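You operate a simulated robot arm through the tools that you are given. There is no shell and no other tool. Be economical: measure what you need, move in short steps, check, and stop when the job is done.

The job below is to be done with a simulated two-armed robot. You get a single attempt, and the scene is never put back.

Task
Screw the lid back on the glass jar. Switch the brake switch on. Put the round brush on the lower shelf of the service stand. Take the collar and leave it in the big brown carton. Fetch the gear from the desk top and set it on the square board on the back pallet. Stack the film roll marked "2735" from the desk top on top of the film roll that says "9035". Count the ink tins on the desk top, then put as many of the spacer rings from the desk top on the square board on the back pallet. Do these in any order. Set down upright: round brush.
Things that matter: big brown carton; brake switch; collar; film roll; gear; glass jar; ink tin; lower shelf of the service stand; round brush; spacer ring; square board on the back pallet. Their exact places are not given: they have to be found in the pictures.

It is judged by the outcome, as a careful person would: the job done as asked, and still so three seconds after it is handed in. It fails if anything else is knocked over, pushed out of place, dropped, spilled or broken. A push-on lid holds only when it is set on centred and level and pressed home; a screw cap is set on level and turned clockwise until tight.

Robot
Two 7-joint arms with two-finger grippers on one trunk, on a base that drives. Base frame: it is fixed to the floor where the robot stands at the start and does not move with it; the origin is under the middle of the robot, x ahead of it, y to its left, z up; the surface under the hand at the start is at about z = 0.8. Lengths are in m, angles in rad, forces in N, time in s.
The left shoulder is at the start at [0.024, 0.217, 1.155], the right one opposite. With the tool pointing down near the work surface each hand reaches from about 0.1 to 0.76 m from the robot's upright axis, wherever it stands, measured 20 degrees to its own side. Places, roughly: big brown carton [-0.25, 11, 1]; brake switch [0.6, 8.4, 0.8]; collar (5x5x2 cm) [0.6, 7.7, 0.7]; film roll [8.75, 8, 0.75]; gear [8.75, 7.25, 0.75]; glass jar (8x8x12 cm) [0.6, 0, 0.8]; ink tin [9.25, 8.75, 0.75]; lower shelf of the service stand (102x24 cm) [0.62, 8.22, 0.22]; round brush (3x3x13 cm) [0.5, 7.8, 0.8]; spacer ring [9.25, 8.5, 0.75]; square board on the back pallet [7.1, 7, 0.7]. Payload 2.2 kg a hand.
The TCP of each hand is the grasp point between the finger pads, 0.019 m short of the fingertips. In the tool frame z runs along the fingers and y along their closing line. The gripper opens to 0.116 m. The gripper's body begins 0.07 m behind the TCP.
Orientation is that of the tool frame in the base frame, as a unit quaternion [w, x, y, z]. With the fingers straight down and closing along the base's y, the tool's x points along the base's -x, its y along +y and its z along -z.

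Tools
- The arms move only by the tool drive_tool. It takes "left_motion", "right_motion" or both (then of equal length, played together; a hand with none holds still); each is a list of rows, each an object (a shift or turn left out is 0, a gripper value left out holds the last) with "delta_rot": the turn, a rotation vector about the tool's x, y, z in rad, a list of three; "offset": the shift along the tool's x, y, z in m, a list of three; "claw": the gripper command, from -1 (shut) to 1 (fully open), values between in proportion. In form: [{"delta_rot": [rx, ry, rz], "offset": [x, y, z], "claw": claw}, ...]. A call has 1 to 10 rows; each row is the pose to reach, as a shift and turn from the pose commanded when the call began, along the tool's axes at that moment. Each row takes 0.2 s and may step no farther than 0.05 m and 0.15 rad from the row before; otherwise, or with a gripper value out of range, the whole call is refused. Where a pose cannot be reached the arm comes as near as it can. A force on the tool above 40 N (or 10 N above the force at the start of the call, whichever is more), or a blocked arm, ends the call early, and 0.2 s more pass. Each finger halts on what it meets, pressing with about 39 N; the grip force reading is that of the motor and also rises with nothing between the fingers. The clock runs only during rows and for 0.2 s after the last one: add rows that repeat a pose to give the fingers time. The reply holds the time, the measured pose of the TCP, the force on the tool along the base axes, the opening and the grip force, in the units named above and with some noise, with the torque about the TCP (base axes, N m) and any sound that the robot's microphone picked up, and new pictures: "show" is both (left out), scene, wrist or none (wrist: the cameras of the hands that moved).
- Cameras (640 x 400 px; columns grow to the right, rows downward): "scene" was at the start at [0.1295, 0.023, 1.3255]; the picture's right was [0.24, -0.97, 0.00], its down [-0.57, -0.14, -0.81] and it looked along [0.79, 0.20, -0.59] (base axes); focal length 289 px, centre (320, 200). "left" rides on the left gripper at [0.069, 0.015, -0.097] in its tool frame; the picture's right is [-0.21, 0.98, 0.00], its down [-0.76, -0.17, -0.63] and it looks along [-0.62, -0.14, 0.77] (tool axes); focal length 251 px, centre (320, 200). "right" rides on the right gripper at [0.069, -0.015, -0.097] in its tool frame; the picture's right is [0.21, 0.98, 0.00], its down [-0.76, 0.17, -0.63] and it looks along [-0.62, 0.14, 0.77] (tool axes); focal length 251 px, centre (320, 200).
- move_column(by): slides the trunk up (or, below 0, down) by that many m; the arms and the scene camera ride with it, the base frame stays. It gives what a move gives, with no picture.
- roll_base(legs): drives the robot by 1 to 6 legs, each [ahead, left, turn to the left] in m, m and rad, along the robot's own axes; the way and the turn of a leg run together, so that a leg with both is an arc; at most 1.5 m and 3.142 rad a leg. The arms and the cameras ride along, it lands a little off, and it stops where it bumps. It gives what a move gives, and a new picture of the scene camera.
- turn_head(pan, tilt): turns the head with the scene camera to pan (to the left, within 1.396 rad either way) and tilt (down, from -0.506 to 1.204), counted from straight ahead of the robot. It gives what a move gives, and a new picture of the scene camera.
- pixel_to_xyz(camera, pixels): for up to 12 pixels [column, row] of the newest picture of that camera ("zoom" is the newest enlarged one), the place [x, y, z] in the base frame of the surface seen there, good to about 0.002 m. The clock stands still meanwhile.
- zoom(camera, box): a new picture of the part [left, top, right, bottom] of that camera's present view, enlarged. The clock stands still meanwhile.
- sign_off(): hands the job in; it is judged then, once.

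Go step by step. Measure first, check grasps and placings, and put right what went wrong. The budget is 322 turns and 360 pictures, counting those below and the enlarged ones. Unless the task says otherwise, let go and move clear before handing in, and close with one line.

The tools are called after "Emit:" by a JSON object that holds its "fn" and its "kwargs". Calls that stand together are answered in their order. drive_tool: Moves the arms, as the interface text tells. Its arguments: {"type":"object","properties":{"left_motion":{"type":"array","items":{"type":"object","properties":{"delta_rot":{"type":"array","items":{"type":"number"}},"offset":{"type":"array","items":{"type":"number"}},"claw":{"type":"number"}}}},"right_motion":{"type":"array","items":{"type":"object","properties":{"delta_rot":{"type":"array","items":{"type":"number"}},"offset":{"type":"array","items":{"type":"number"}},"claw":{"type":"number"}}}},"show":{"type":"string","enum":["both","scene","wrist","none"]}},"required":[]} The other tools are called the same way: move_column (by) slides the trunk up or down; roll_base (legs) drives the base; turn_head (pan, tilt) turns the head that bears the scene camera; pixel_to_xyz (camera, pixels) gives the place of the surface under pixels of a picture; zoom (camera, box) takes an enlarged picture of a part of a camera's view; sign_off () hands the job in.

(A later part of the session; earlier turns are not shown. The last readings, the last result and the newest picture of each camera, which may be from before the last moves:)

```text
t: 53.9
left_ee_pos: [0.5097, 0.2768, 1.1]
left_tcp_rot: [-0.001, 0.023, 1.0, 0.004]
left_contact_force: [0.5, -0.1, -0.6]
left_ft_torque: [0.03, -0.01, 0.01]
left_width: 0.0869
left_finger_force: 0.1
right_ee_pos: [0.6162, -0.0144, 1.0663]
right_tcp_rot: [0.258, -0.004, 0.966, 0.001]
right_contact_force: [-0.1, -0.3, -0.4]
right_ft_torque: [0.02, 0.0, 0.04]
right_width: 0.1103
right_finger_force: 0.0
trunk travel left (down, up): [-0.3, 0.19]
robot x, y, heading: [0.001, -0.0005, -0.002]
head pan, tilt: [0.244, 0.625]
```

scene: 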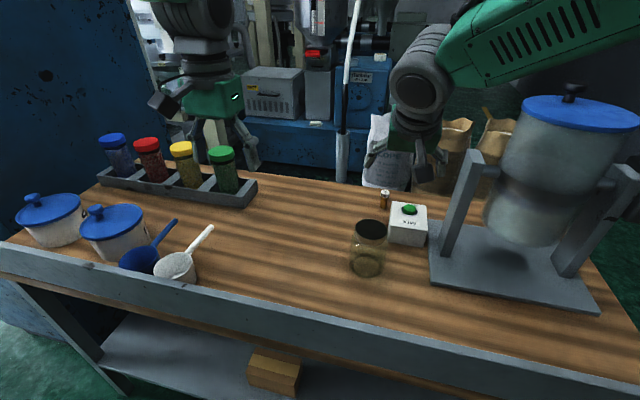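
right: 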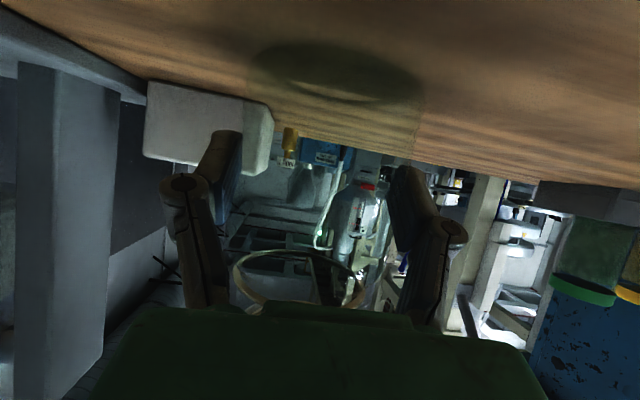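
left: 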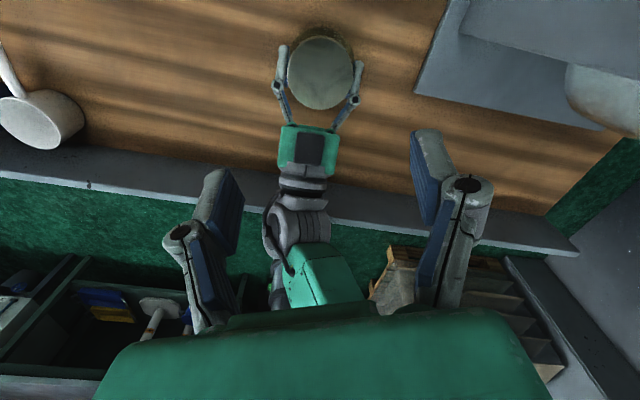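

The jar stands closed. I'll return the right hand to its upright start pose.

Emit:
{"fn": "drive_tool", "kwargs": {"right_motion": [{"offset": [0.018, -0.01, -0.027], "delta_rot": [0, 0.1, 0]}, {"offset": [0.037, -0.02, -0.054], "delta_rot": [0, 0.2, 0]}, {"offset": [0.055, -0.03, -0.08], "delta_rot": [0, 0.3, 0]}, {"offset": [0.074, -0.045, -0.107], "delta_rot": [0, 0.42, 0]}, {"offset": [0.092, -0.056, -0.134], "delta_rot": [0, 0.52, 0]}, {"offset": [0.092, -0.056, -0.134], "delta_rot": [0, 0.52, 0]}], "show": "none"}}

Emit:
{"fn": "zoom", "kwargs": {"camera": "scene", "box": [330, 200, 430, 290]}}

Emit:
{"fn": "turn_head", "kwargs": {"pan": 1.39, "tilt": 0.3}}

```text
t: 55.3
left_ee_pos: [0.5087, 0.28, 1.1027]
left_tcp_rot: [0.001, 0.023, 1.0, 0.004]
left_contact_force: [-0.4, -0.4, 0.3]
left_ft_torque: [-0.01, 0.02, 0.03]
left_width: 0.0869
left_finger_force: 0.1
right_ee_pos: [0.4648, -0.0672, 1.1379]
right_tcp_rot: [0.001, -0.003, 1.0, -0.001]
right_contact_force: [-1.6, 0.2, -0.3]
right_ft_torque: [-0.02, -0.01, 0.0]
right_width: 0.1101
right_finger_force: 0.1
trunk travel left (down, up): [-0.3, 0.19]
robot x, y, heading: [0.001, -0.0023, 0.002]
head pan, tilt: [0.244, 0.625]
```

```text
4.44 times, centred on (380, 245) of scene
```

zoom: 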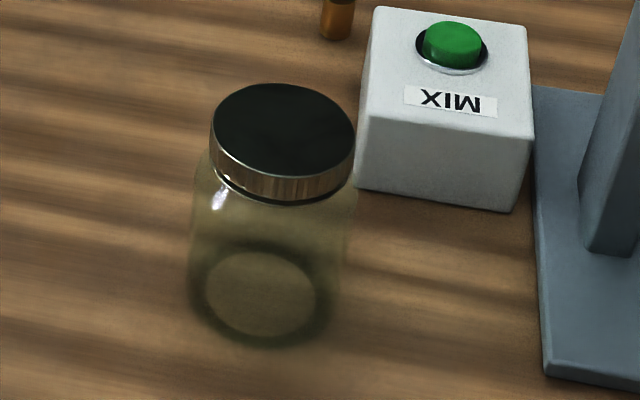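

```text
t: 56.6
left_ee_pos: [0.507, 0.2803, 1.1026]
left_tcp_rot: [0.001, 0.023, 1.0, 0.004]
left_contact_force: [0.2, -0.1, 0.5]
left_ft_torque: [0.0, 0.0, 0.01]
left_width: 0.0869
left_finger_force: 0.1
right_ee_pos: [0.4648, -0.0667, 1.1394]
right_tcp_rot: [0.002, -0.004, 1.0, -0.002]
right_contact_force: [0.6, -0.2, -0.4]
right_ft_torque: [0.01, -0.01, 0.02]
right_width: 0.1105
right_finger_force: 0.0
trunk travel left (down, up): [-0.3, 0.19]
robot x, y, heading: [0.001, -0.0, -0.002]
head pan, tilt: [1.389, 0.3]
```

scene: 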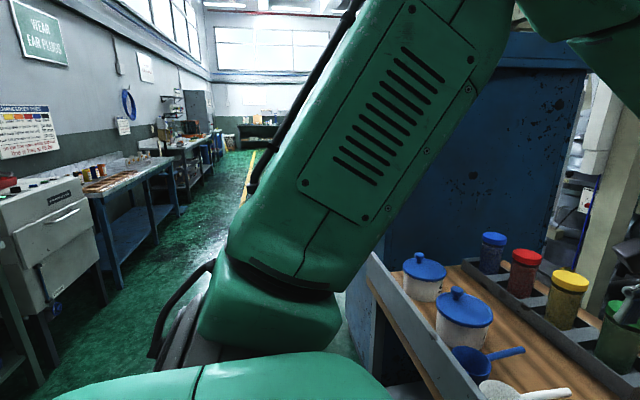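

The lid looks seated. The aisle runs to the left (+y). I'll back away from the table and turn left, then look ahead.

Emit:
{"fn": "roll_base", "kwargs": {"legs": [[-0.35, 0, 0], [0, 0, 1.571]]}}

Emit:
{"fn": "turn_head", "kwargs": {"pan": 0, "tilt": 0.3}}

```text
t: 62.5
left_ee_pos: [-0.5888, 0.5285, 1.1029]
left_tcp_rot: [-0.003, -0.662, 0.749, 0.004]
left_contact_force: [0.6, -0.6, 0.8]
left_ft_torque: [-0.02, 0.05, 0.05]
left_width: 0.0868
left_finger_force: 0.0
right_ee_pos: [-0.2463, 0.4577, 1.1385]
right_tcp_rot: [0.004, -0.682, 0.732, 0.0]
right_contact_force: [0.2, -0.3, -1.0]
right_ft_torque: [0.0, -0.01, -0.01]
right_width: 0.1102
right_finger_force: 0.0
trunk travel left (down, up): [-0.3, 0.19]
robot x, y, heading: [-0.3512, -0.0005, 1.495]
head pan, tilt: [1.389, 0.3]
```

scene: 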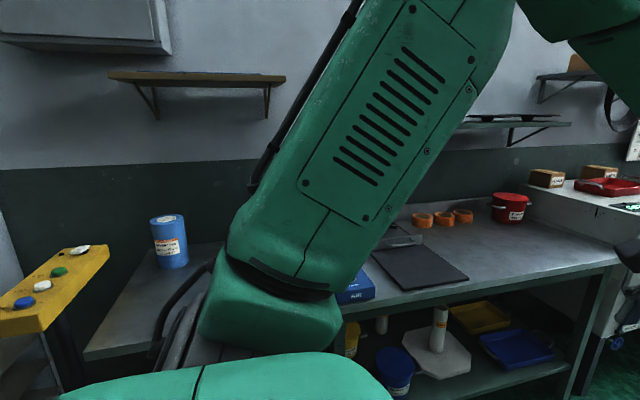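

```text
t: 64.1
left_ee_pos: [-0.5901, 0.5246, 1.1035]
left_tcp_rot: [-0.001, -0.662, 0.75, 0.005]
left_contact_force: [0.3, -0.5, -0.3]
left_ft_torque: [0.01, -0.04, -0.01]
left_width: 0.0871
left_finger_force: 0.2
right_ee_pos: [-0.2473, 0.4551, 1.139]
right_tcp_rot: [0.004, -0.681, 0.733, 0.001]
right_contact_force: [0.1, 0.1, 1.3]
right_ft_torque: [0.03, -0.01, -0.01]
right_width: 0.1101
right_finger_force: 0.0
trunk travel left (down, up): [-0.3, 0.19]
robot x, y, heading: [-0.3506, -0.0005, 1.49]
head pan, tilt: [0.0, 0.3]
```

scene: 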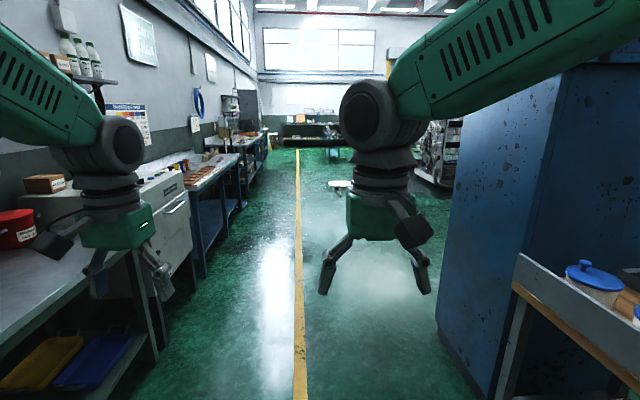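

The aisle along +y is clear with a yellow line. I'll measure the clearances on both sides and further ahead.

Emit:
{"fn": "pixel_to_xyz", "kwargs": {"camera": "scene", "pixels": [[300, 300], [298, 180], [160, 300], [188, 210], [240, 200], [500, 380], [440, 260], [455, 180], [340, 185], [310, 140], [285, 135], [208, 275]]}}

Emit:
{"fn": "zoom", "kwargs": {"camera": "scene", "box": [180, 80, 480, 267]}}

```text
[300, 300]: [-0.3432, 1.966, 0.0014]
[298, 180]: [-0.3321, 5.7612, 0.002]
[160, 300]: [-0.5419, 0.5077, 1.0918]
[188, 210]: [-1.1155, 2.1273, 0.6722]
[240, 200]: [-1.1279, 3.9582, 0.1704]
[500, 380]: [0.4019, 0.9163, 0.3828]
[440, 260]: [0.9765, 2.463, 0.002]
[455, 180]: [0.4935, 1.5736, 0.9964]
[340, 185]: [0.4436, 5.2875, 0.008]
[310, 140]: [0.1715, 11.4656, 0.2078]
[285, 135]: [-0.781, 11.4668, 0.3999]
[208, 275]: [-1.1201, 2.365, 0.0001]
```

```text
2.13 times, centred on (330, 174) of scene
```

zoom: 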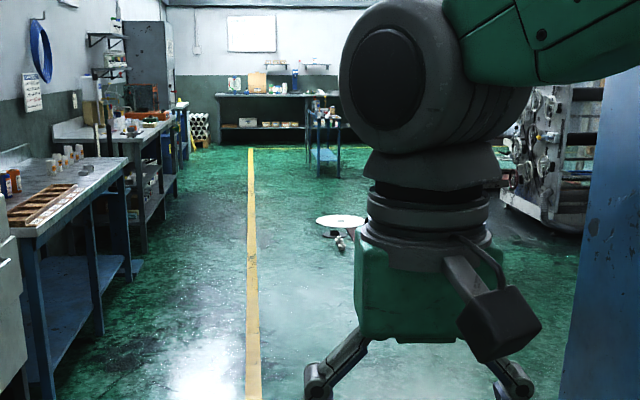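

The aisle is ~1.5 m wide and I'm centred in it. I'll straighten and drive 6 m along it.

Emit:
{"fn": "roll_base", "kwargs": {"legs": [[0, 0, 0.08], [1.5, 0, 0], [1.5, 0, 0], [1.5, 0, 0], [1.4, 0, 0]]}}

```text
t: 93.0
left_ee_pos: [-0.7035, 6.4866, 1.1042]
left_tcp_rot: [-0.001, -0.705, 0.709, 0.005]
left_contact_force: [0.1, 0.7, 0.1]
left_ft_torque: [0.0, 0.01, -0.02]
left_width: 0.087
left_finger_force: 0.1
right_ee_pos: [-0.3559, 6.4563, 1.1395]
right_tcp_rot: [-0.004, 0.724, -0.69, -0.002]
right_contact_force: [-0.3, -0.4, 0.1]
right_ft_torque: [-0.04, 0.04, 0.0]
right_width: 0.1101
right_finger_force: 0.0
trunk travel left (down, up): [-0.3, 0.19]
robot x, y, heading: [-0.4022, 5.9922, 1.61]
head pan, tilt: [0.0, 0.3]
```

scene: 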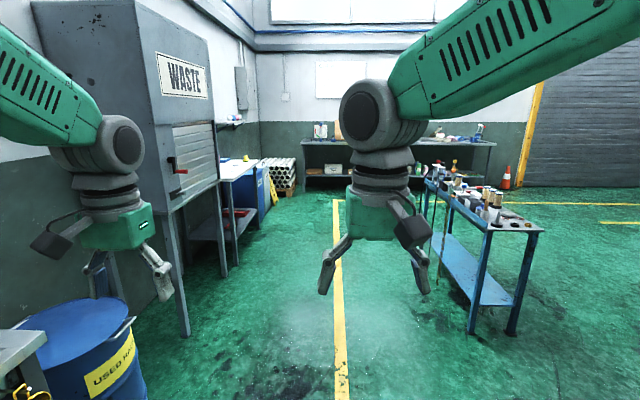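

The service stand is at right ahead, (430..540,170..330). I'll measure it, and other items ahead.

Emit:
{"fn": "pixel_to_xyz", "kwargs": {"camera": "scene", "pixels": [[470, 333], [514, 332], [424, 180], [485, 222], [540, 230], [490, 290], [185, 333], [140, 350], [310, 170], [440, 170], [310, 144], [300, 195]]}}

Emit:
{"fn": "zoom", "kwargs": {"camera": "scene", "box": [400, 140, 560, 340]}}

Emit:
{"fn": "zoom", "kwargs": {"camera": "scene", "box": [240, 100, 520, 220]}}

```text
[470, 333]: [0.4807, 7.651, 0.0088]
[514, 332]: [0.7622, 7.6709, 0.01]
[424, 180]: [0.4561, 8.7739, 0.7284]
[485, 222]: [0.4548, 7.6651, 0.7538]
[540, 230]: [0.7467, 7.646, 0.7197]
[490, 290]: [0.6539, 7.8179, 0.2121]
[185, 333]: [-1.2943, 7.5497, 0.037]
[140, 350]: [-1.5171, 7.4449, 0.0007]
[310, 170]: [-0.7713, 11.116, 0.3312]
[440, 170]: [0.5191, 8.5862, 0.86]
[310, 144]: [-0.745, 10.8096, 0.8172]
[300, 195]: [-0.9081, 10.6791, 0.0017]
```

```text
2.00 times, centred on (480, 240) of scene
```

zoom: 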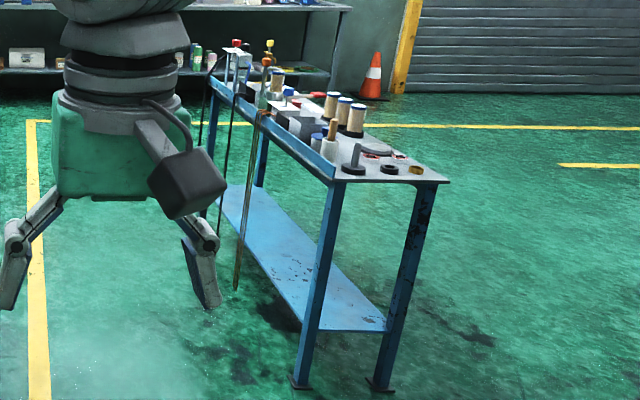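

```text
2.29 times, centred on (380, 160) of scene
```

zoom: 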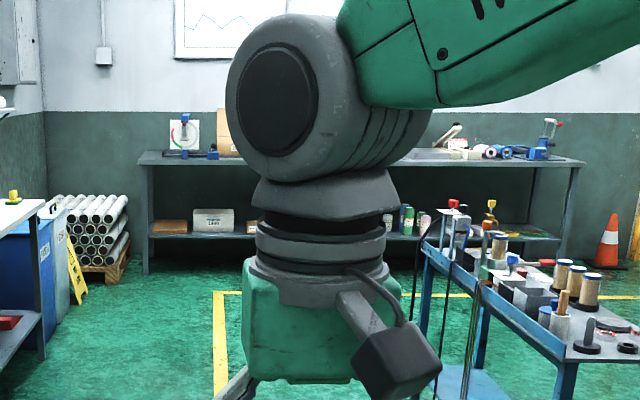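

The stand spans x 0.455–0.75, y 7.65–8.78, top at z≈0.75. I'll drive to y≈8.0 and turn right to face it from a distance.

Emit:
{"fn": "roll_base", "kwargs": {"legs": [[0, 0, -0.04], [1.0, 0, 0], [1.0, 0, 0], [0, 0, -1.571]]}}

Emit:
{"fn": "turn_head", "kwargs": {"pan": 0, "tilt": 0.5}}

```text
t: 107.6
left_ee_pos: [0.0751, 8.3195, 1.105]
left_tcp_rot: [0.004, 0.036, 0.999, 0.004]
left_contact_force: [0.6, 0.0, -0.1]
left_ft_torque: [-0.01, 0.04, 0.01]
left_width: 0.087
left_finger_force: 0.2
right_ee_pos: [0.0222, 7.9732, 1.1398]
right_tcp_rot: [0.005, 0.008, 1.0, -0.001]
right_contact_force: [0.7, 0.0, -0.6]
right_ft_torque: [-0.02, 0.02, 0.02]
right_width: 0.11
right_finger_force: 0.1
trunk travel left (down, up): [-0.3, 0.19]
robot x, y, heading: [-0.4389, 8.0508, -0.024]
head pan, tilt: [0.0, 0.3]
```

scene: 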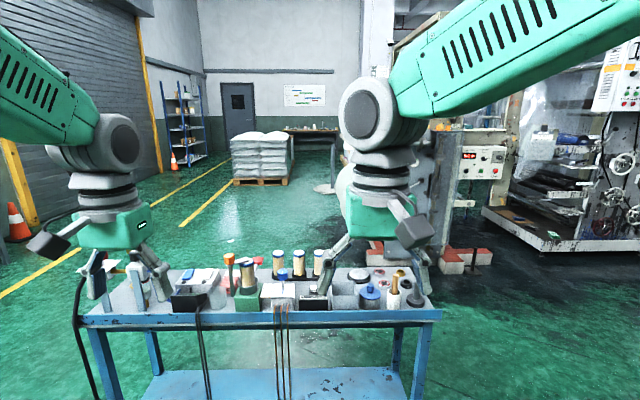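

```text
t: 108.3
left_ee_pos: [0.0719, 8.319, 1.1066]
left_tcp_rot: [0.006, 0.036, 0.999, 0.004]
left_contact_force: [-0.5, -0.4, 0.3]
left_ft_torque: [0.0, 0.01, 0.03]
left_width: 0.0872
left_finger_force: 0.1
right_ee_pos: [0.0198, 7.9734, 1.1418]
right_tcp_rot: [0.007, 0.009, 1.0, -0.002]
right_contact_force: [0.0, 0.0, -0.2]
right_ft_torque: [0.01, -0.02, -0.03]
right_width: 0.1103
right_finger_force: 0.1
trunk travel left (down, up): [-0.3, 0.19]
robot x, y, heading: [-0.4326, 8.0558, -0.022]
head pan, tilt: [0.0, 0.499]
```

scene: 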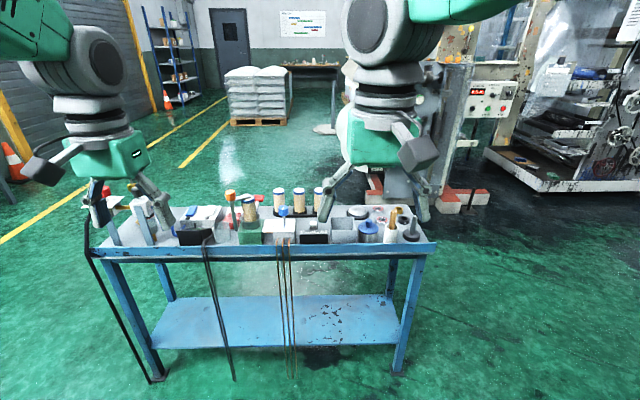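

The stand is in front. I'll enlarge the tabletop.

Emit:
{"fn": "zoom", "kwargs": {"camera": "scene", "box": [80, 170, 270, 270]}}

Emit:
{"fn": "zoom", "kwargs": {"camera": "scene", "box": [255, 170, 445, 270]}}

```text
3.37 times, centred on (175, 220) of scene
```

zoom: 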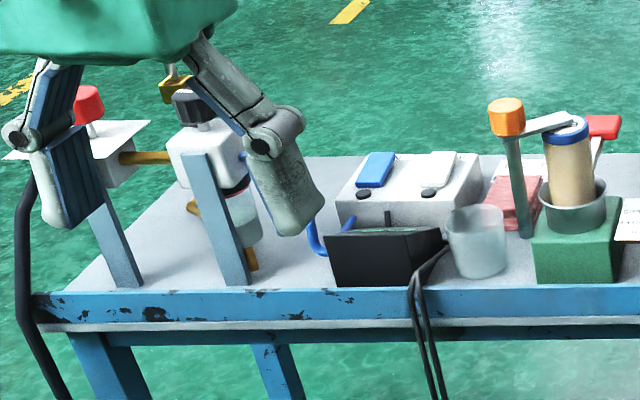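

```text
3.37 times, centred on (350, 220) of scene
```

zoom: 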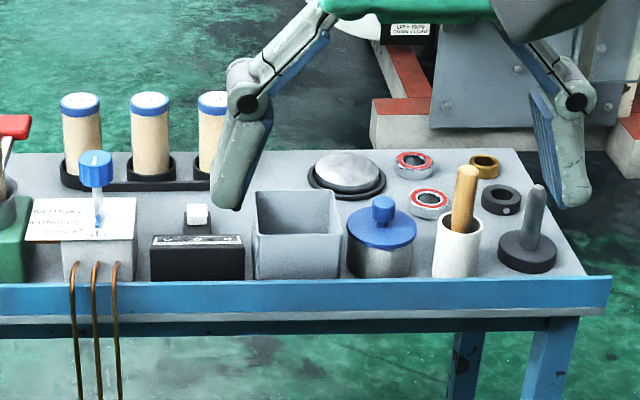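

The collar (black with a set screw) is near (500,198) in the zoom, and a brush with a wooden handle stands in a white cup near (460,230). I'll spread the hands apart and drive closer.

Emit:
{"fn": "drive_tool", "kwargs": {"left_motion": [{"offset": [0.02, 0.04, -0.02]}, {"offset": [0.04, 0.08, -0.04]}, {"offset": [0.06, 0.12, -0.06]}, {"offset": [0.08, 0.16, -0.08]}, {"offset": [0.08, 0.2, -0.08]}, {"offset": [0.08, 0.24, -0.08]}], "right_motion": [{"offset": [0.02, -0.04, -0.02]}, {"offset": [0.04, -0.08, -0.04]}, {"offset": [0.04, -0.12, -0.06]}, {"offset": [0.04, -0.16, -0.06]}, {"offset": [0.04, -0.2, -0.06]}, {"offset": [0.04, -0.24, -0.06]}], "show": "none"}}

Emit:
{"fn": "roll_base", "kwargs": {"legs": [[0.3, 0, 0.022]]}}

Emit:
{"fn": "turn_head", "kwargs": {"pan": 0, "tilt": 0.75}}

```text
t: 109.7
left_ee_pos: [0.0056, 8.5606, 1.1889]
left_tcp_rot: [0.006, 0.036, 0.999, 0.005]
left_contact_force: [-0.9, -0.7, -0.7]
left_ft_torque: [0.04, 0.01, -0.01]
left_width: 0.0868
left_finger_force: 0.1
right_ee_pos: [-0.0265, 7.7319, 1.203]
right_tcp_rot: [0.006, 0.009, 1.0, -0.001]
right_contact_force: [0.5, 0.7, -0.5]
right_ft_torque: [0.0, 0.02, -0.01]
right_width: 0.1103
right_finger_force: 0.0
trunk travel left (down, up): [-0.3, 0.19]
robot x, y, heading: [-0.435, 8.0555, -0.026]
head pan, tilt: [0.0, 0.499]
```

```text
t: 111.8
left_ee_pos: [0.2941, 8.5728, 1.1879]
left_tcp_rot: [0.006, 0.022, 1.0, 0.004]
left_contact_force: [0.5, -0.2, 0.5]
left_ft_torque: [0.02, 0.02, 0.03]
left_width: 0.0871
left_finger_force: 0.1
right_ee_pos: [0.285, 7.7429, 1.2045]
right_tcp_rot: [0.007, -0.006, 1.0, -0.002]
right_contact_force: [-1.1, 0.2, 0.2]
right_ft_torque: [-0.01, 0.01, 0.01]
right_width: 0.1103
right_finger_force: 0.1
trunk travel left (down, up): [-0.3, 0.19]
robot x, y, heading: [-0.1315, 8.0482, 0.004]
head pan, tilt: [0.0, 0.499]
```

scene: 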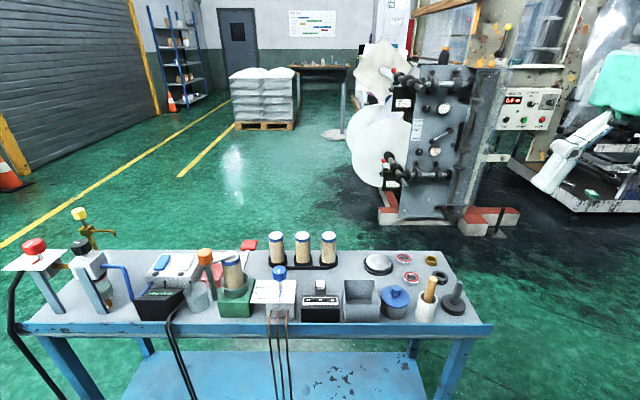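

```text
t: 112.5
left_ee_pos: [0.2926, 8.5731, 1.1881]
left_tcp_rot: [0.006, 0.021, 1.0, 0.004]
left_contact_force: [-0.9, -0.3, -0.1]
left_ft_torque: [0.02, 0.04, 0.01]
left_width: 0.0866
left_finger_force: 0.1
right_ee_pos: [0.2833, 7.7419, 1.2044]
right_tcp_rot: [0.007, -0.005, 1.0, -0.001]
right_contact_force: [1.0, -1.0, 0.2]
right_ft_torque: [-0.01, 0.01, 0.03]
right_width: 0.1102
right_finger_force: 0.1
trunk travel left (down, up): [-0.3, 0.19]
robot x, y, heading: [-0.1324, 8.0472, -0.0]
head pan, tilt: [0.0, 0.75]
```

scene: 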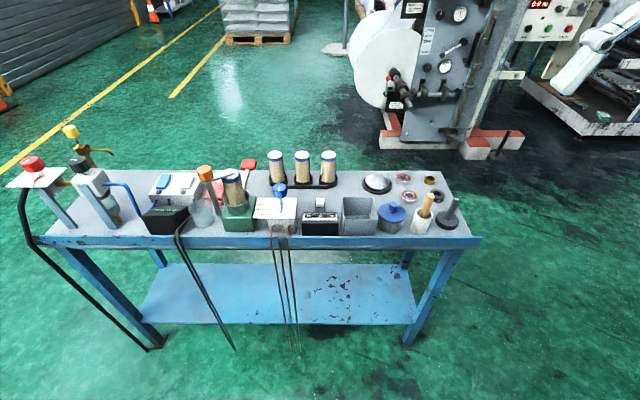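

Now a clear view. I'll zoom on the switches and controls on the left and the small items on the right.

Emit:
{"fn": "zoom", "kwargs": {"camera": "scene", "box": [130, 150, 220, 240]}}

Emit:
{"fn": "zoom", "kwargs": {"camera": "scene", "box": [220, 150, 350, 240]}}

Emit:
{"fn": "zoom", "kwargs": {"camera": "scene", "box": [340, 160, 470, 240]}}

Emit:
{"fn": "zoom", "kwargs": {"camera": "scene", "box": [10, 120, 140, 240]}}

```text
4.44 times, centred on (175, 195) of scene
```

zoom: 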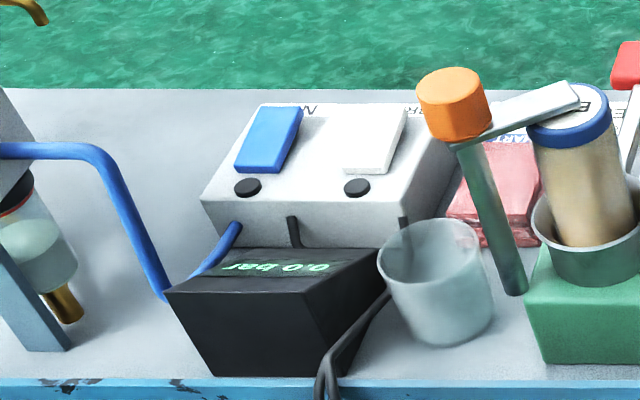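

```text
4.44 times, centred on (285, 195) of scene
```

zoom: 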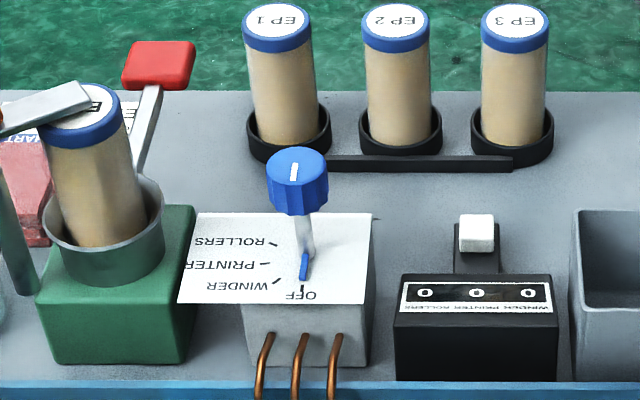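

```text
4.92 times, centred on (405, 200) of scene
```

zoom: 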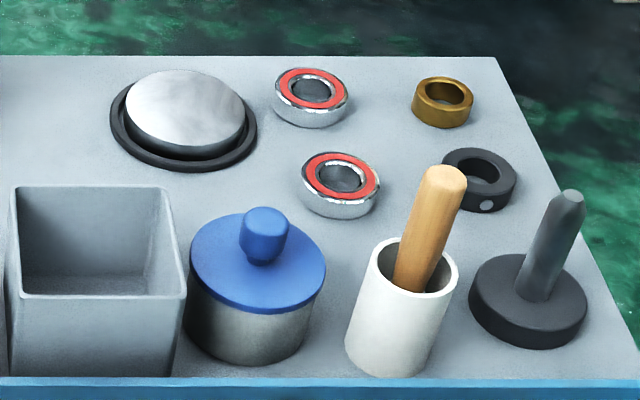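

```text
3.33 times, centred on (75, 180) of scene
```

zoom: 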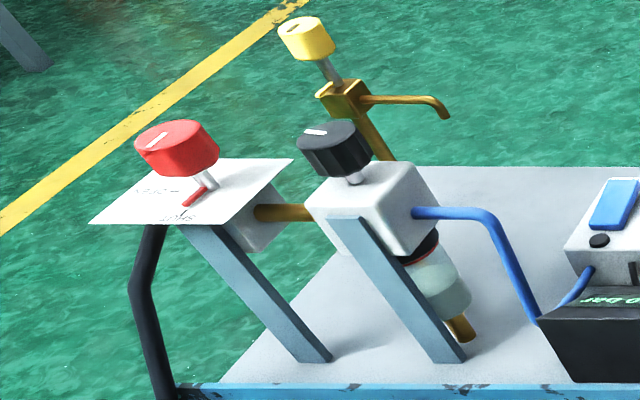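

The box with blue and white rockers has labels, partly hidden ("…N", "BR…"). I'll move the left hand's camera over it to read them, and get coordinates.

Emit:
{"fn": "pixel_to_xyz", "kwargs": {"camera": "scene", "pixels": [[162, 182], [186, 184], [204, 172], [155, 213], [33, 162], [80, 161], [233, 180], [280, 187], [70, 130], [249, 163]]}}

Emit:
{"fn": "drive_tool", "kwargs": {"left_motion": [{"offset": [-0.02, -0.04, 0]}, {"offset": [-0.04, -0.08, 0]}, {"offset": [-0.06, -0.12, 0]}, {"offset": [-0.08, -0.16, 0]}, {"offset": [-0.1, -0.2, 0]}, {"offset": [-0.1, -0.22, 0]}, {"offset": [-0.1, -0.22, 0]}]}}

```text
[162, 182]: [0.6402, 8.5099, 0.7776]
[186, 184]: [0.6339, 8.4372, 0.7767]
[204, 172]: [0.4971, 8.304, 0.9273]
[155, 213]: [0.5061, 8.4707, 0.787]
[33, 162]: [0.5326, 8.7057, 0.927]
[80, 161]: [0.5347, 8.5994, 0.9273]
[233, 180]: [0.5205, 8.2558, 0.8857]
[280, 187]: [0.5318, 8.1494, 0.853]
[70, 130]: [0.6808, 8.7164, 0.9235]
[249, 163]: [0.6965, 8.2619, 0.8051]
```

```text
t: 114.2
left_ee_pos: [0.3814, 8.3447, 1.1868]
left_tcp_rot: [0.006, 0.022, 1.0, 0.005]
left_contact_force: [-0.3, -0.2, -0.1]
left_ft_torque: [0.02, 0.0, 0.0]
left_width: 0.0871
left_finger_force: 0.1
right_ee_pos: [0.2837, 7.742, 1.2039]
right_tcp_rot: [0.007, -0.005, 1.0, 0.0]
right_contact_force: [0.8, 0.0, 0.5]
right_ft_torque: [0.02, -0.04, -0.01]
right_width: 0.1105
right_finger_force: 0.1
trunk travel left (down, up): [-0.3, 0.19]
robot x, y, heading: [-0.132, 8.0527, -0.004]
head pan, tilt: [0.0, 0.75]
```

scene: 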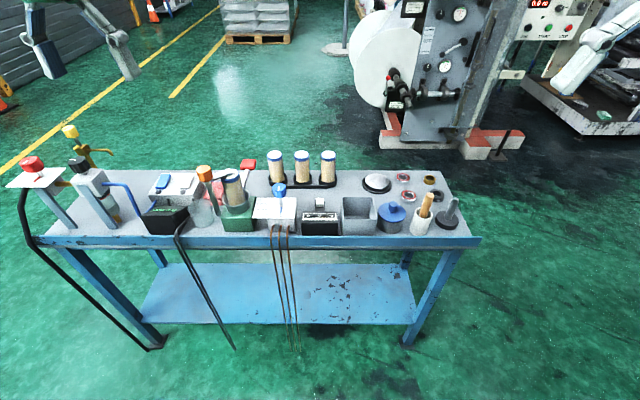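
left: 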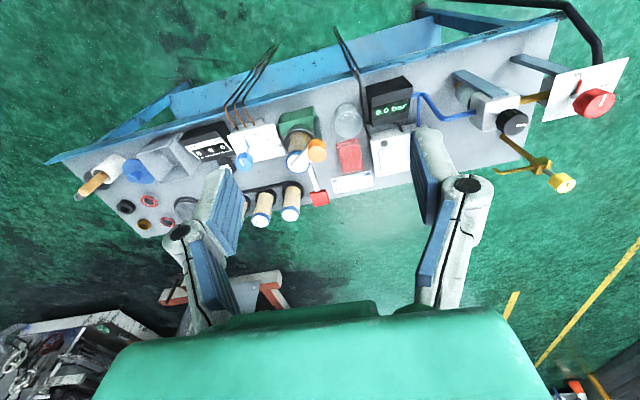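

Emit:
{"fn": "drive_tool", "kwargs": {"left_motion": [{"offset": [0, 0.04, 0]}, {"offset": [0, 0.08, 0]}, {"offset": [0, 0.1, 0]}, {"offset": [0, 0.1, 0]}], "show": "none"}}

Emit:
{"fn": "zoom", "kwargs": {"camera": "left", "box": [230, 60, 420, 200]}}

```text
t: 115.2
left_ee_pos: [0.3882, 8.4483, 1.188]
left_tcp_rot: [0.006, 0.022, 1.0, 0.005]
left_contact_force: [-1.1, -0.1, -0.1]
left_ft_torque: [-0.02, 0.01, 0.0]
left_width: 0.0873
left_finger_force: 0.0
right_ee_pos: [0.2833, 7.7427, 1.2049]
right_tcp_rot: [0.009, -0.006, 1.0, -0.002]
right_contact_force: [0.2, 0.5, 0.5]
right_ft_torque: [0.0, -0.02, 0.0]
right_width: 0.1101
right_finger_force: 0.1
trunk travel left (down, up): [-0.3, 0.19]
robot x, y, heading: [-0.1367, 8.0482, 0.006]
head pan, tilt: [0.0, 0.75]
```

```text
2.86 times, centred on (325, 130) of left
```

zoom: 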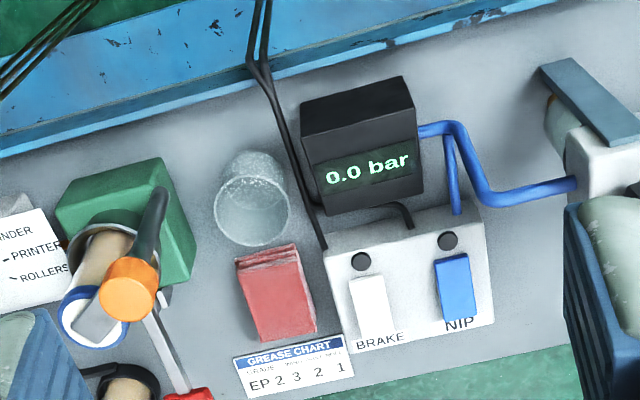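

The white rocker is BRAKE and the blue is NIP. I'll look closer at the rocker and measure its surface.

Emit:
{"fn": "zoom", "kwargs": {"camera": "left", "box": [320, 120, 380, 185]}}

Emit:
{"fn": "zoom", "kwargs": {"camera": "scene", "box": [140, 160, 210, 205]}}

Emit:
{"fn": "pixel_to_xyz", "kwargs": {"camera": "zoom", "pixels": [[410, 215], [420, 190], [400, 240], [385, 265], [370, 293], [360, 330], [440, 190], [450, 290], [350, 290]]}}

```text
6.15 times, centred on (350, 152) of left
```

zoom: 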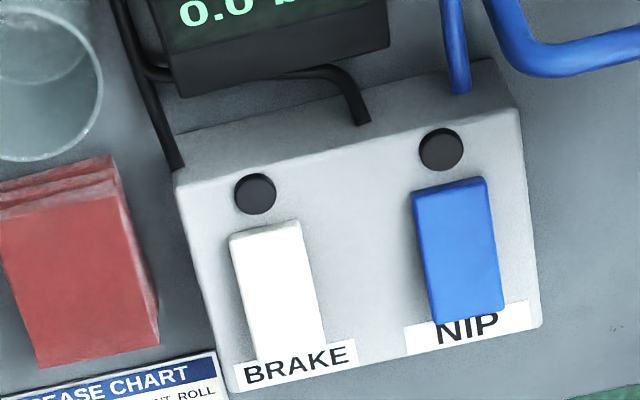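

```text
8.89 times, centred on (175, 182) of scene
```

zoom: 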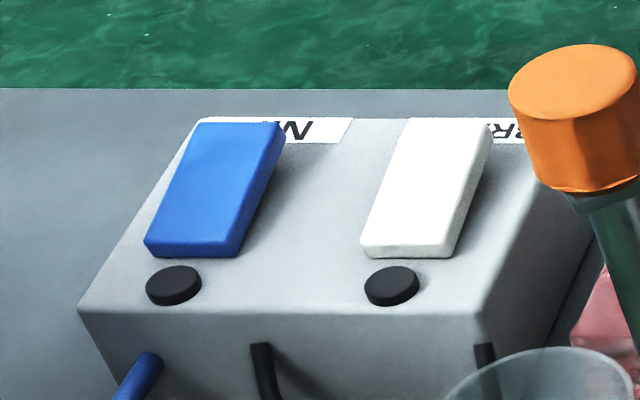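

```text
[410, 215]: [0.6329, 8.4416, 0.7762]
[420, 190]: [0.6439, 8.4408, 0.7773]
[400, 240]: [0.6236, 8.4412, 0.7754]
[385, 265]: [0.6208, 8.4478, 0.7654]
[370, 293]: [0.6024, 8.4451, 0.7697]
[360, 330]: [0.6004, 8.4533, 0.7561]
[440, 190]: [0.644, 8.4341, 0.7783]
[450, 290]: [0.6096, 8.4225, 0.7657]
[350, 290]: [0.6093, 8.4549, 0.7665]
```

Emit:
{"fn": "pixel_to_xyz", "kwargs": {"camera": "zoom", "pixels": [[405, 250], [408, 238], [430, 180], [440, 155], [450, 130], [452, 122], [330, 290], [340, 240], [345, 200], [360, 160], [370, 125], [395, 287]]}}

Emit:
{"fn": "pixel_to_xyz", "kwargs": {"camera": "scene", "pixels": [[160.6, 187], [164, 178], [167, 174]]}}

```text
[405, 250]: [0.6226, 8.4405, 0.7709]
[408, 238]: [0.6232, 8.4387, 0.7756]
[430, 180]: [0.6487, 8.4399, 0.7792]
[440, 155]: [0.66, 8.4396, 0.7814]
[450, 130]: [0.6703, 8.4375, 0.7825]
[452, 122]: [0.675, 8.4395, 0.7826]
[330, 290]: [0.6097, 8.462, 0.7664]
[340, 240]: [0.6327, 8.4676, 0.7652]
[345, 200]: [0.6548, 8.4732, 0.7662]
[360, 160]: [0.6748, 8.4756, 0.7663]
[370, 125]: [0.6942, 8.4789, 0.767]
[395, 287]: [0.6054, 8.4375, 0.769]
```

```text
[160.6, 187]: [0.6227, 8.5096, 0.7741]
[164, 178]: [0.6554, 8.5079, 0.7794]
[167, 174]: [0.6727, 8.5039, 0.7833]
```

The box top is flat at z 0.766 and the white paddle is tilted with its label (far) end high (x 0.672, z 0.7825), so pressing that end flips it. I'll move the base closer to reach it with the left hand.

Emit:
{"fn": "roll_base", "kwargs": {"legs": [[0.12, 0.15, 0]]}}

Emit:
{"fn": "turn_head", "kwargs": {"pan": 0.2, "tilt": 0.75}}

```text
t: 116.7
left_ee_pos: [0.509, 8.5962, 1.189]
left_tcp_rot: [0.005, 0.022, 1.0, 0.006]
left_contact_force: [0.6, -0.4, -0.6]
left_ft_torque: [0.04, 0.01, 0.01]
left_width: 0.0869
left_finger_force: 0.1
right_ee_pos: [0.4026, 7.8898, 1.2032]
right_tcp_rot: [0.007, -0.004, 1.0, -0.001]
right_contact_force: [-0.5, 1.4, 0.1]
right_ft_torque: [0.02, -0.01, -0.03]
right_width: 0.1101
right_finger_force: 0.0
trunk travel left (down, up): [-0.3, 0.19]
robot x, y, heading: [-0.0115, 8.1989, 0.002]
head pan, tilt: [0.0, 0.75]
```

scene: 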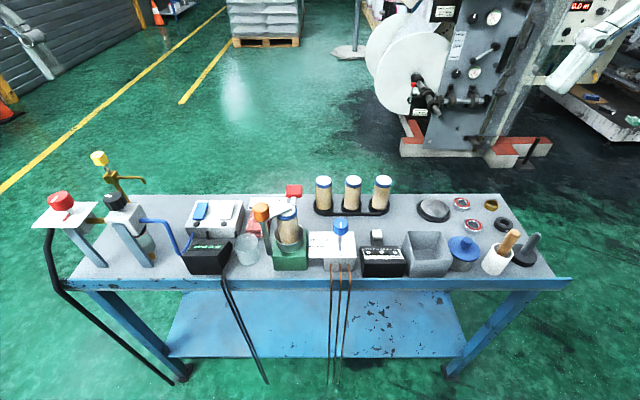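

```text
t: 117.4
left_ee_pos: [0.5069, 8.5892, 1.1912]
left_tcp_rot: [0.005, 0.022, 1.0, 0.008]
left_contact_force: [0.4, -1.3, 0.8]
left_ft_torque: [0.1, -0.02, 0.01]
left_width: 0.0869
left_finger_force: 0.1
right_ee_pos: [0.4005, 7.8837, 1.2024]
right_tcp_rot: [0.008, -0.004, 1.0, 0.001]
right_contact_force: [0.0, -0.9, 0.3]
right_ft_torque: [0.09, 0.0, -0.01]
right_width: 0.1102
right_finger_force: 0.0
trunk travel left (down, up): [-0.3, 0.19]
robot x, y, heading: [-0.0115, 8.1971, 0.001]
head pan, tilt: [0.201, 0.75]
```

scene: 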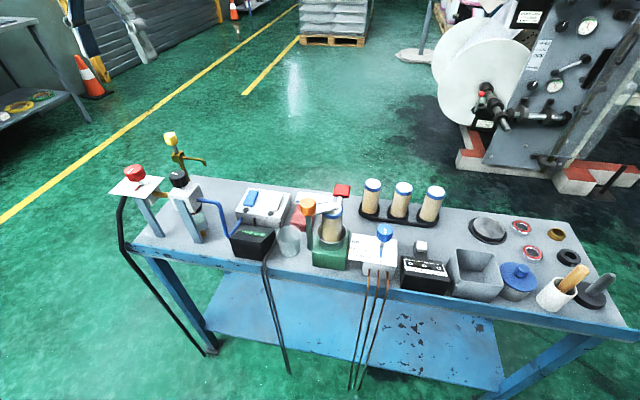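

I'll close the left gripper and bring it above the paddle's high end, (0.668, 8.44).

Emit:
{"fn": "drive_tool", "kwargs": {"left_motion": [{"offset": [-0.03, -0.026, 0], "claw": -1}, {"offset": [-0.06, -0.05, 0]}, {"offset": [-0.09, -0.077, 0]}, {"offset": [-0.12, -0.1, 0]}, {"offset": [-0.15, -0.13, 0]}, {"offset": [-0.1675, -0.142, 0.03]}, {"offset": [-0.1675, -0.142, 0.08]}, {"offset": [-0.1675, -0.142, 0.13]}, {"offset": [-0.1675, -0.142, 0.18]}, {"offset": [-0.1675, -0.142, 0.23]}]}}

Emit:
{"fn": "zoom", "kwargs": {"camera": "left", "box": [200, 50, 440, 250]}}

```text
t: 119.6
left_ee_pos: [0.6685, 8.4619, 0.9596]
left_tcp_rot: [0.006, 0.022, 1.0, 0.0]
left_contact_force: [0.3, 0.3, 0.1]
left_ft_torque: [0.0, -0.01, 0.01]
left_width: 0.0
left_finger_force: 28.7
right_ee_pos: [0.4014, 7.9072, 1.2077]
right_tcp_rot: [0.008, -0.004, 1.0, -0.008]
right_contact_force: [0.2, 0.8, 0.3]
right_ft_torque: [-0.06, 0.02, -0.02]
right_width: 0.1101
right_finger_force: 0.2
trunk travel left (down, up): [-0.3, 0.19]
robot x, y, heading: [-0.0127, 8.2033, -0.001]
head pan, tilt: [0.201, 0.75]
```

scene: 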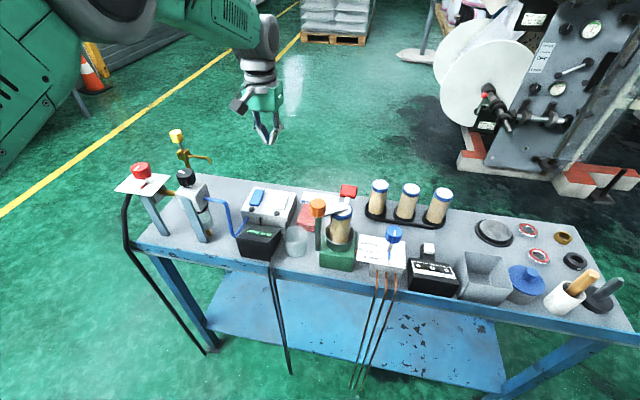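
left: 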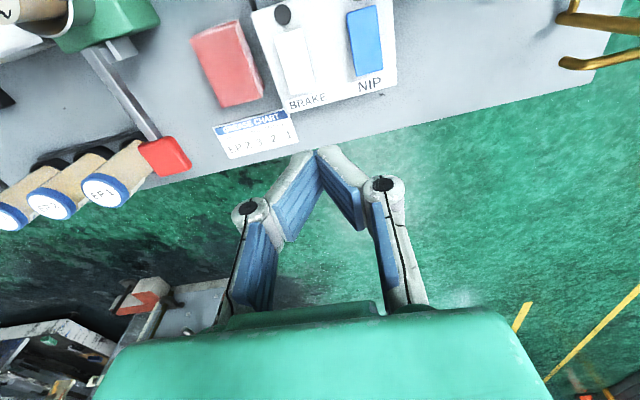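

```text
2.00 times, centred on (320, 150) of left
```

zoom: 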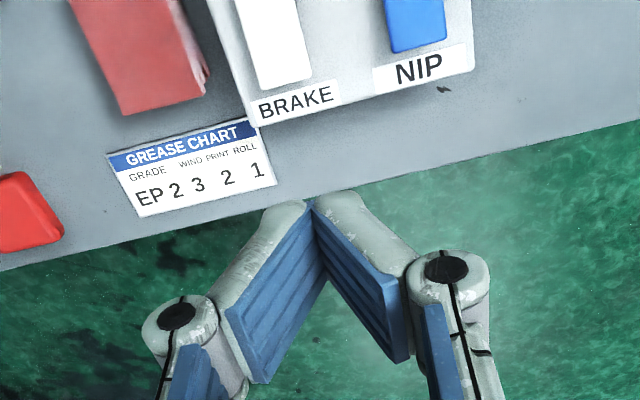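

I'll measure the paddle in the left view.

Emit:
{"fn": "pixel_to_xyz", "kwargs": {"camera": "left", "pixels": [[282, 40], [306, 36], [292, 90], [312, 86], [302, 85], [297, 60], [360, 10], [372, 72]]}}

```text
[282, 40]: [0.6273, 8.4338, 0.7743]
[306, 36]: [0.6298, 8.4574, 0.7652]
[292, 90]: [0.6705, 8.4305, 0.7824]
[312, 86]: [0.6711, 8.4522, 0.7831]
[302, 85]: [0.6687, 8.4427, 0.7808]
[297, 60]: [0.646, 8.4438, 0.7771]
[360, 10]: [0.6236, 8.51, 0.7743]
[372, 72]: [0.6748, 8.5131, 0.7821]
```

I'll move to 12 mm above the paddle's high end.

Emit:
{"fn": "drive_tool", "kwargs": {"left_motion": [{"offset": [0.003, -0.02, 0.02]}, {"offset": [0.003, -0.02, 0.06]}, {"offset": [0.003, -0.02, 0.1]}, {"offset": [0.003, -0.02, 0.13]}, {"offset": [0.003, -0.02, 0.142]}, {"offset": [0.003, -0.02, 0.142]}], "show": "wrist"}}

```text
t: 121.0
left_ee_pos: [0.6666, 8.4297, 0.8189]
left_tcp_rot: [0.007, 0.023, 1.0, 0.004]
left_contact_force: [0.1, -0.5, -0.6]
left_ft_torque: [0.01, 0.01, -0.02]
left_width: 0.0
left_finger_force: 28.2
right_ee_pos: [0.3997, 7.8926, 1.2059]
right_tcp_rot: [0.009, -0.004, 1.0, -0.002]
right_contact_force: [1.1, -0.3, 0.5]
right_ft_torque: [0.0, 0.0, -0.02]
right_width: 0.1102
right_finger_force: 0.0
trunk travel left (down, up): [-0.3, 0.19]
robot x, y, heading: [-0.0136, 8.1998, -0.002]
head pan, tilt: [0.201, 0.75]
```

left: 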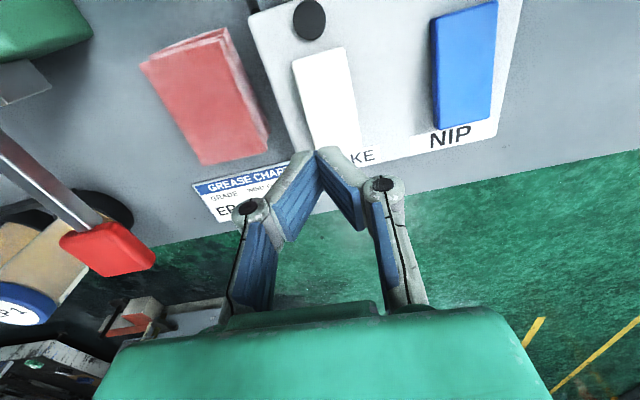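

I'm 12 mm too far −y; I'll correct, then press.

Emit:
{"fn": "drive_tool", "kwargs": {"left_motion": [{"offset": [0.002, 0.012, 0]}, {"offset": [0.002, 0.012, 0.0]}, {"offset": [0.002, 0.012, 0.008]}, {"offset": [0.002, 0.012, 0.014]}], "show": "wrist"}}

```text
t: 122.0
left_ee_pos: [0.668, 8.4472, 0.8021]
left_tcp_rot: [0.008, 0.022, 1.0, 0.002]
left_contact_force: [-0.6, 1.1, -0.6]
left_ft_torque: [0.01, 0.01, -0.02]
left_width: 0.0
left_finger_force: 29.1
right_ee_pos: [0.4014, 7.8978, 1.2065]
right_tcp_rot: [0.009, -0.005, 1.0, -0.004]
right_contact_force: [-0.3, 0.0, 0.3]
right_ft_torque: [0.0, -0.01, 0.01]
right_width: 0.1103
right_finger_force: 0.1
trunk travel left (down, up): [-0.3, 0.19]
robot x, y, heading: [-0.0132, 8.2036, 0.002]
head pan, tilt: [0.201, 0.75]
```

left: 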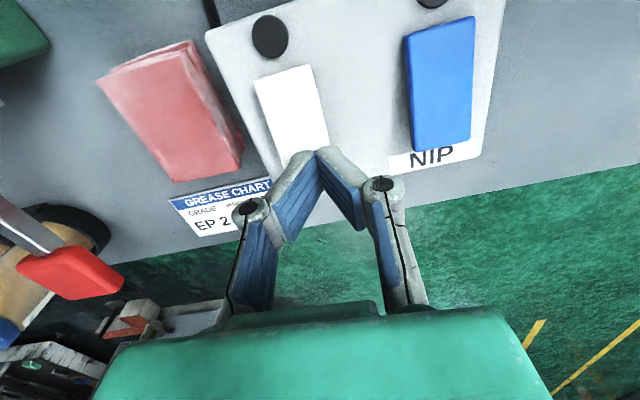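

The tip is at the paddle's end. I'll press down gently.

Emit:
{"fn": "drive_tool", "kwargs": {"left_motion": [{"offset": [0.002, -0.004, 0.003]}, {"offset": [0.002, -0.004, 0.006]}, {"offset": [0.002, -0.004, 0.009]}, {"offset": [0.002, -0.004, 0.012]}, {"offset": [0.002, -0.004, 0.012]}], "show": "wrist"}}

```text
t: 123.2
left_ee_pos: [0.6654, 8.4412, 0.7956]
left_tcp_rot: [0.012, 0.022, 1.0, 0.004]
left_contact_force: [-1.2, -2.7, 31.3]
left_ft_torque: [-0.12, 0.32, 0.04]
left_width: 0.006
left_finger_force: 28.5
right_ee_pos: [0.3975, 7.8953, 1.2073]
right_tcp_rot: [0.01, -0.005, 1.0, -0.002]
right_contact_force: [-0.5, 0.4, 0.4]
right_ft_torque: [-0.04, 0.0, 0.01]
right_width: 0.1102
right_finger_force: 0.0
trunk travel left (down, up): [-0.3, 0.19]
robot x, y, heading: [-0.013, 8.1973, 0.007]
head pan, tilt: [0.201, 0.75]
```

left: 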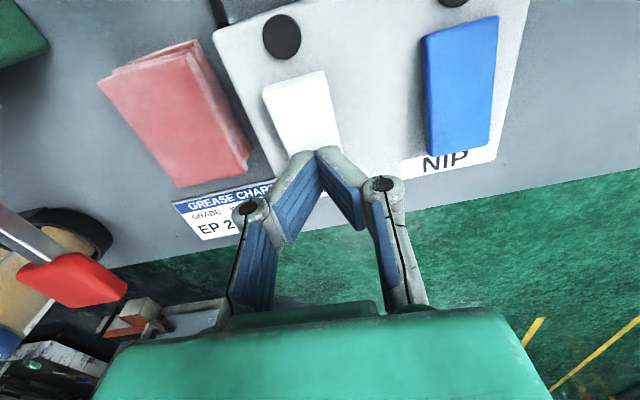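

31 N of press, tip at ~0.777. I'll lift and check the paddle and lamp.

Emit:
{"fn": "drive_tool", "kwargs": {"left_motion": [{"offset": [0, 0, -0.03]}, {"offset": [0, 0, -0.06]}, {"offset": [0, 0, -0.1]}, {"offset": [0, 0, -0.1]}], "show": "wrist"}}

Emit:
{"fn": "zoom", "kwargs": {"camera": "scene", "box": [230, 180, 310, 230]}}

Emit:
{"fn": "pixel_to_xyz", "kwargs": {"camera": "zoom", "pixels": [[285, 215], [300, 185], [315, 160], [200, 180], [215, 120]]}}

```text
t: 124.2
left_ee_pos: [0.6647, 8.4418, 0.8891]
left_tcp_rot: [0.005, 0.022, 1.0, 0.004]
left_contact_force: [0.2, 1.1, -0.4]
left_ft_torque: [0.02, 0.01, 0.01]
left_width: 0.0
left_finger_force: 28.1
right_ee_pos: [0.4017, 7.8963, 1.206]
right_tcp_rot: [0.008, -0.005, 1.0, -0.003]
right_contact_force: [0.3, 0.4, 1.1]
right_ft_torque: [-0.02, 0.03, -0.03]
right_width: 0.1105
right_finger_force: 0.1
trunk travel left (down, up): [-0.3, 0.19]
robot x, y, heading: [-0.0103, 8.2032, 0.004]
head pan, tilt: [0.201, 0.75]
```

left: 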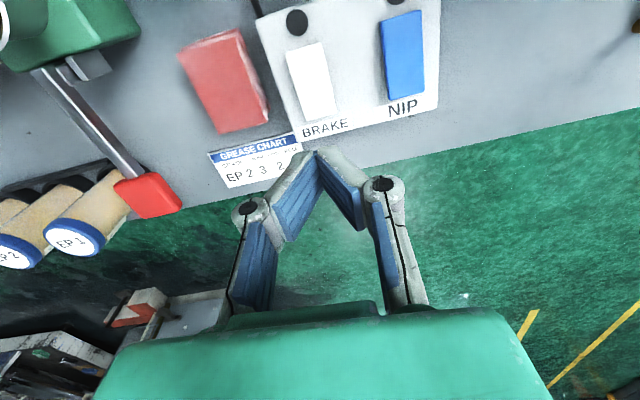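

```text
8.00 times, centred on (270, 205) of scene
```

zoom: 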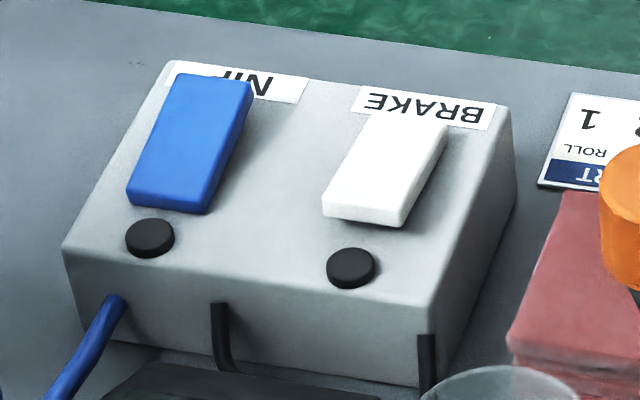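

```text
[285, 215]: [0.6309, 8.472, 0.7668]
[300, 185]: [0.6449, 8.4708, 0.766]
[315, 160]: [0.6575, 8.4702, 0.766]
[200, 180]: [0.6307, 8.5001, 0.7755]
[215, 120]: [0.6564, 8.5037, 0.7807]
```

Emit:
{"fn": "pixel_to_xyz", "kwargs": {"camera": "zoom", "pixels": [[362, 208], [370, 190], [385, 160], [400, 130], [415, 118], [350, 262]]}}

```text
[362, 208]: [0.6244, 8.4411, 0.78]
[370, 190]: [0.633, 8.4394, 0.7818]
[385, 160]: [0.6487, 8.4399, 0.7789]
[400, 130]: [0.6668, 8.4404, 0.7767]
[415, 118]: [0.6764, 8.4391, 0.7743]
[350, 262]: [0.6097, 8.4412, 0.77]
```

The paddle flipped and stayed (near end 0.782, label end 0.774): brake is on. Next I'll raise the left hand, shift the base right, and inspect the brush and collar.

Emit:
{"fn": "drive_tool", "kwargs": {"left_motion": [{"offset": [0.02, 0, -0.05]}, {"offset": [0.04, 0, -0.1]}, {"offset": [0.08, 0, -0.15]}, {"offset": [0.12, 0.02, -0.2]}, {"offset": [0.16, 0.04, -0.25]}, {"offset": [0.2, 0.06, -0.28]}, {"offset": [0.23, 0.08, -0.3]}], "show": "none"}}

Emit:
{"fn": "roll_base", "kwargs": {"legs": [[0, -0.2, 0]]}}

Emit:
{"fn": "turn_head", "kwargs": {"pan": -0.3, "tilt": 0.8}}

```text
refused: row 1 steps farther than a row can; nothing moved
```

```text
t: 125.8
left_ee_pos: [0.6641, 8.2418, 0.8888]
left_tcp_rot: [0.006, 0.022, 1.0, 0.003]
left_contact_force: [0.1, 0.4, 0.8]
left_ft_torque: [-0.01, 0.02, 0.01]
left_width: 0.0
left_finger_force: 28.2
right_ee_pos: [0.4005, 7.6972, 1.2068]
right_tcp_rot: [0.007, -0.005, 1.0, -0.003]
right_contact_force: [-0.2, -0.3, -0.2]
right_ft_torque: [0.02, 0.03, 0.02]
right_width: 0.11
right_finger_force: 0.0
trunk travel left (down, up): [-0.3, 0.19]
robot x, y, heading: [-0.0153, 8.001, 0.001]
head pan, tilt: [0.201, 0.75]
```

scene: 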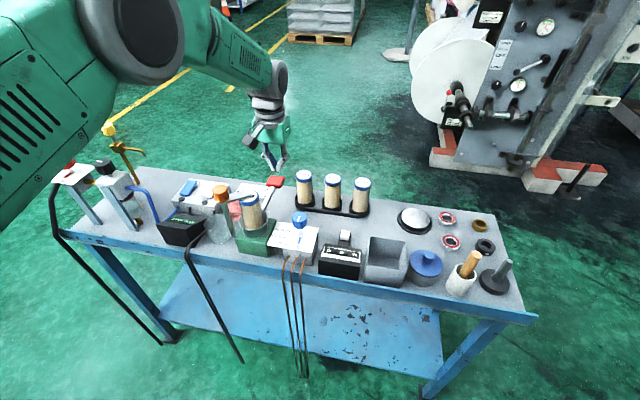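

```text
t: 126.8
left_ee_pos: [0.6618, 8.2351, 0.8937]
left_tcp_rot: [0.008, 0.023, 1.0, 0.006]
left_contact_force: [-0.2, -0.1, 0.7]
left_ft_torque: [0.06, 0.0, 0.05]
left_width: 0.0002
left_finger_force: 28.5
right_ee_pos: [0.397, 7.6879, 1.2066]
right_tcp_rot: [0.01, -0.004, 1.0, 0.0]
right_contact_force: [0.0, -0.4, -0.4]
right_ft_torque: [0.04, -0.04, 0.01]
right_width: 0.1101
right_finger_force: 0.1
trunk travel left (down, up): [-0.3, 0.19]
robot x, y, heading: [-0.0106, 7.999, 0.001]
head pan, tilt: [-0.3, 0.799]
```

scene: 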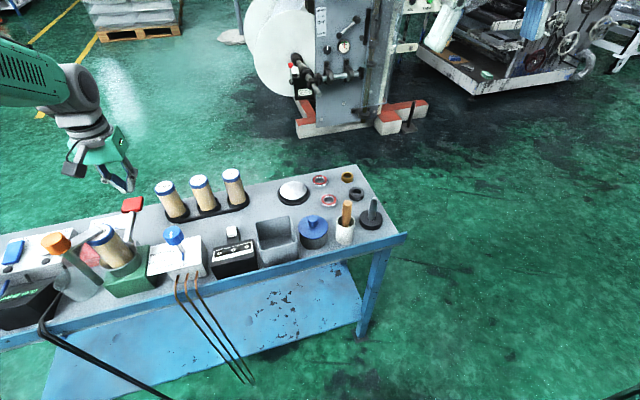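

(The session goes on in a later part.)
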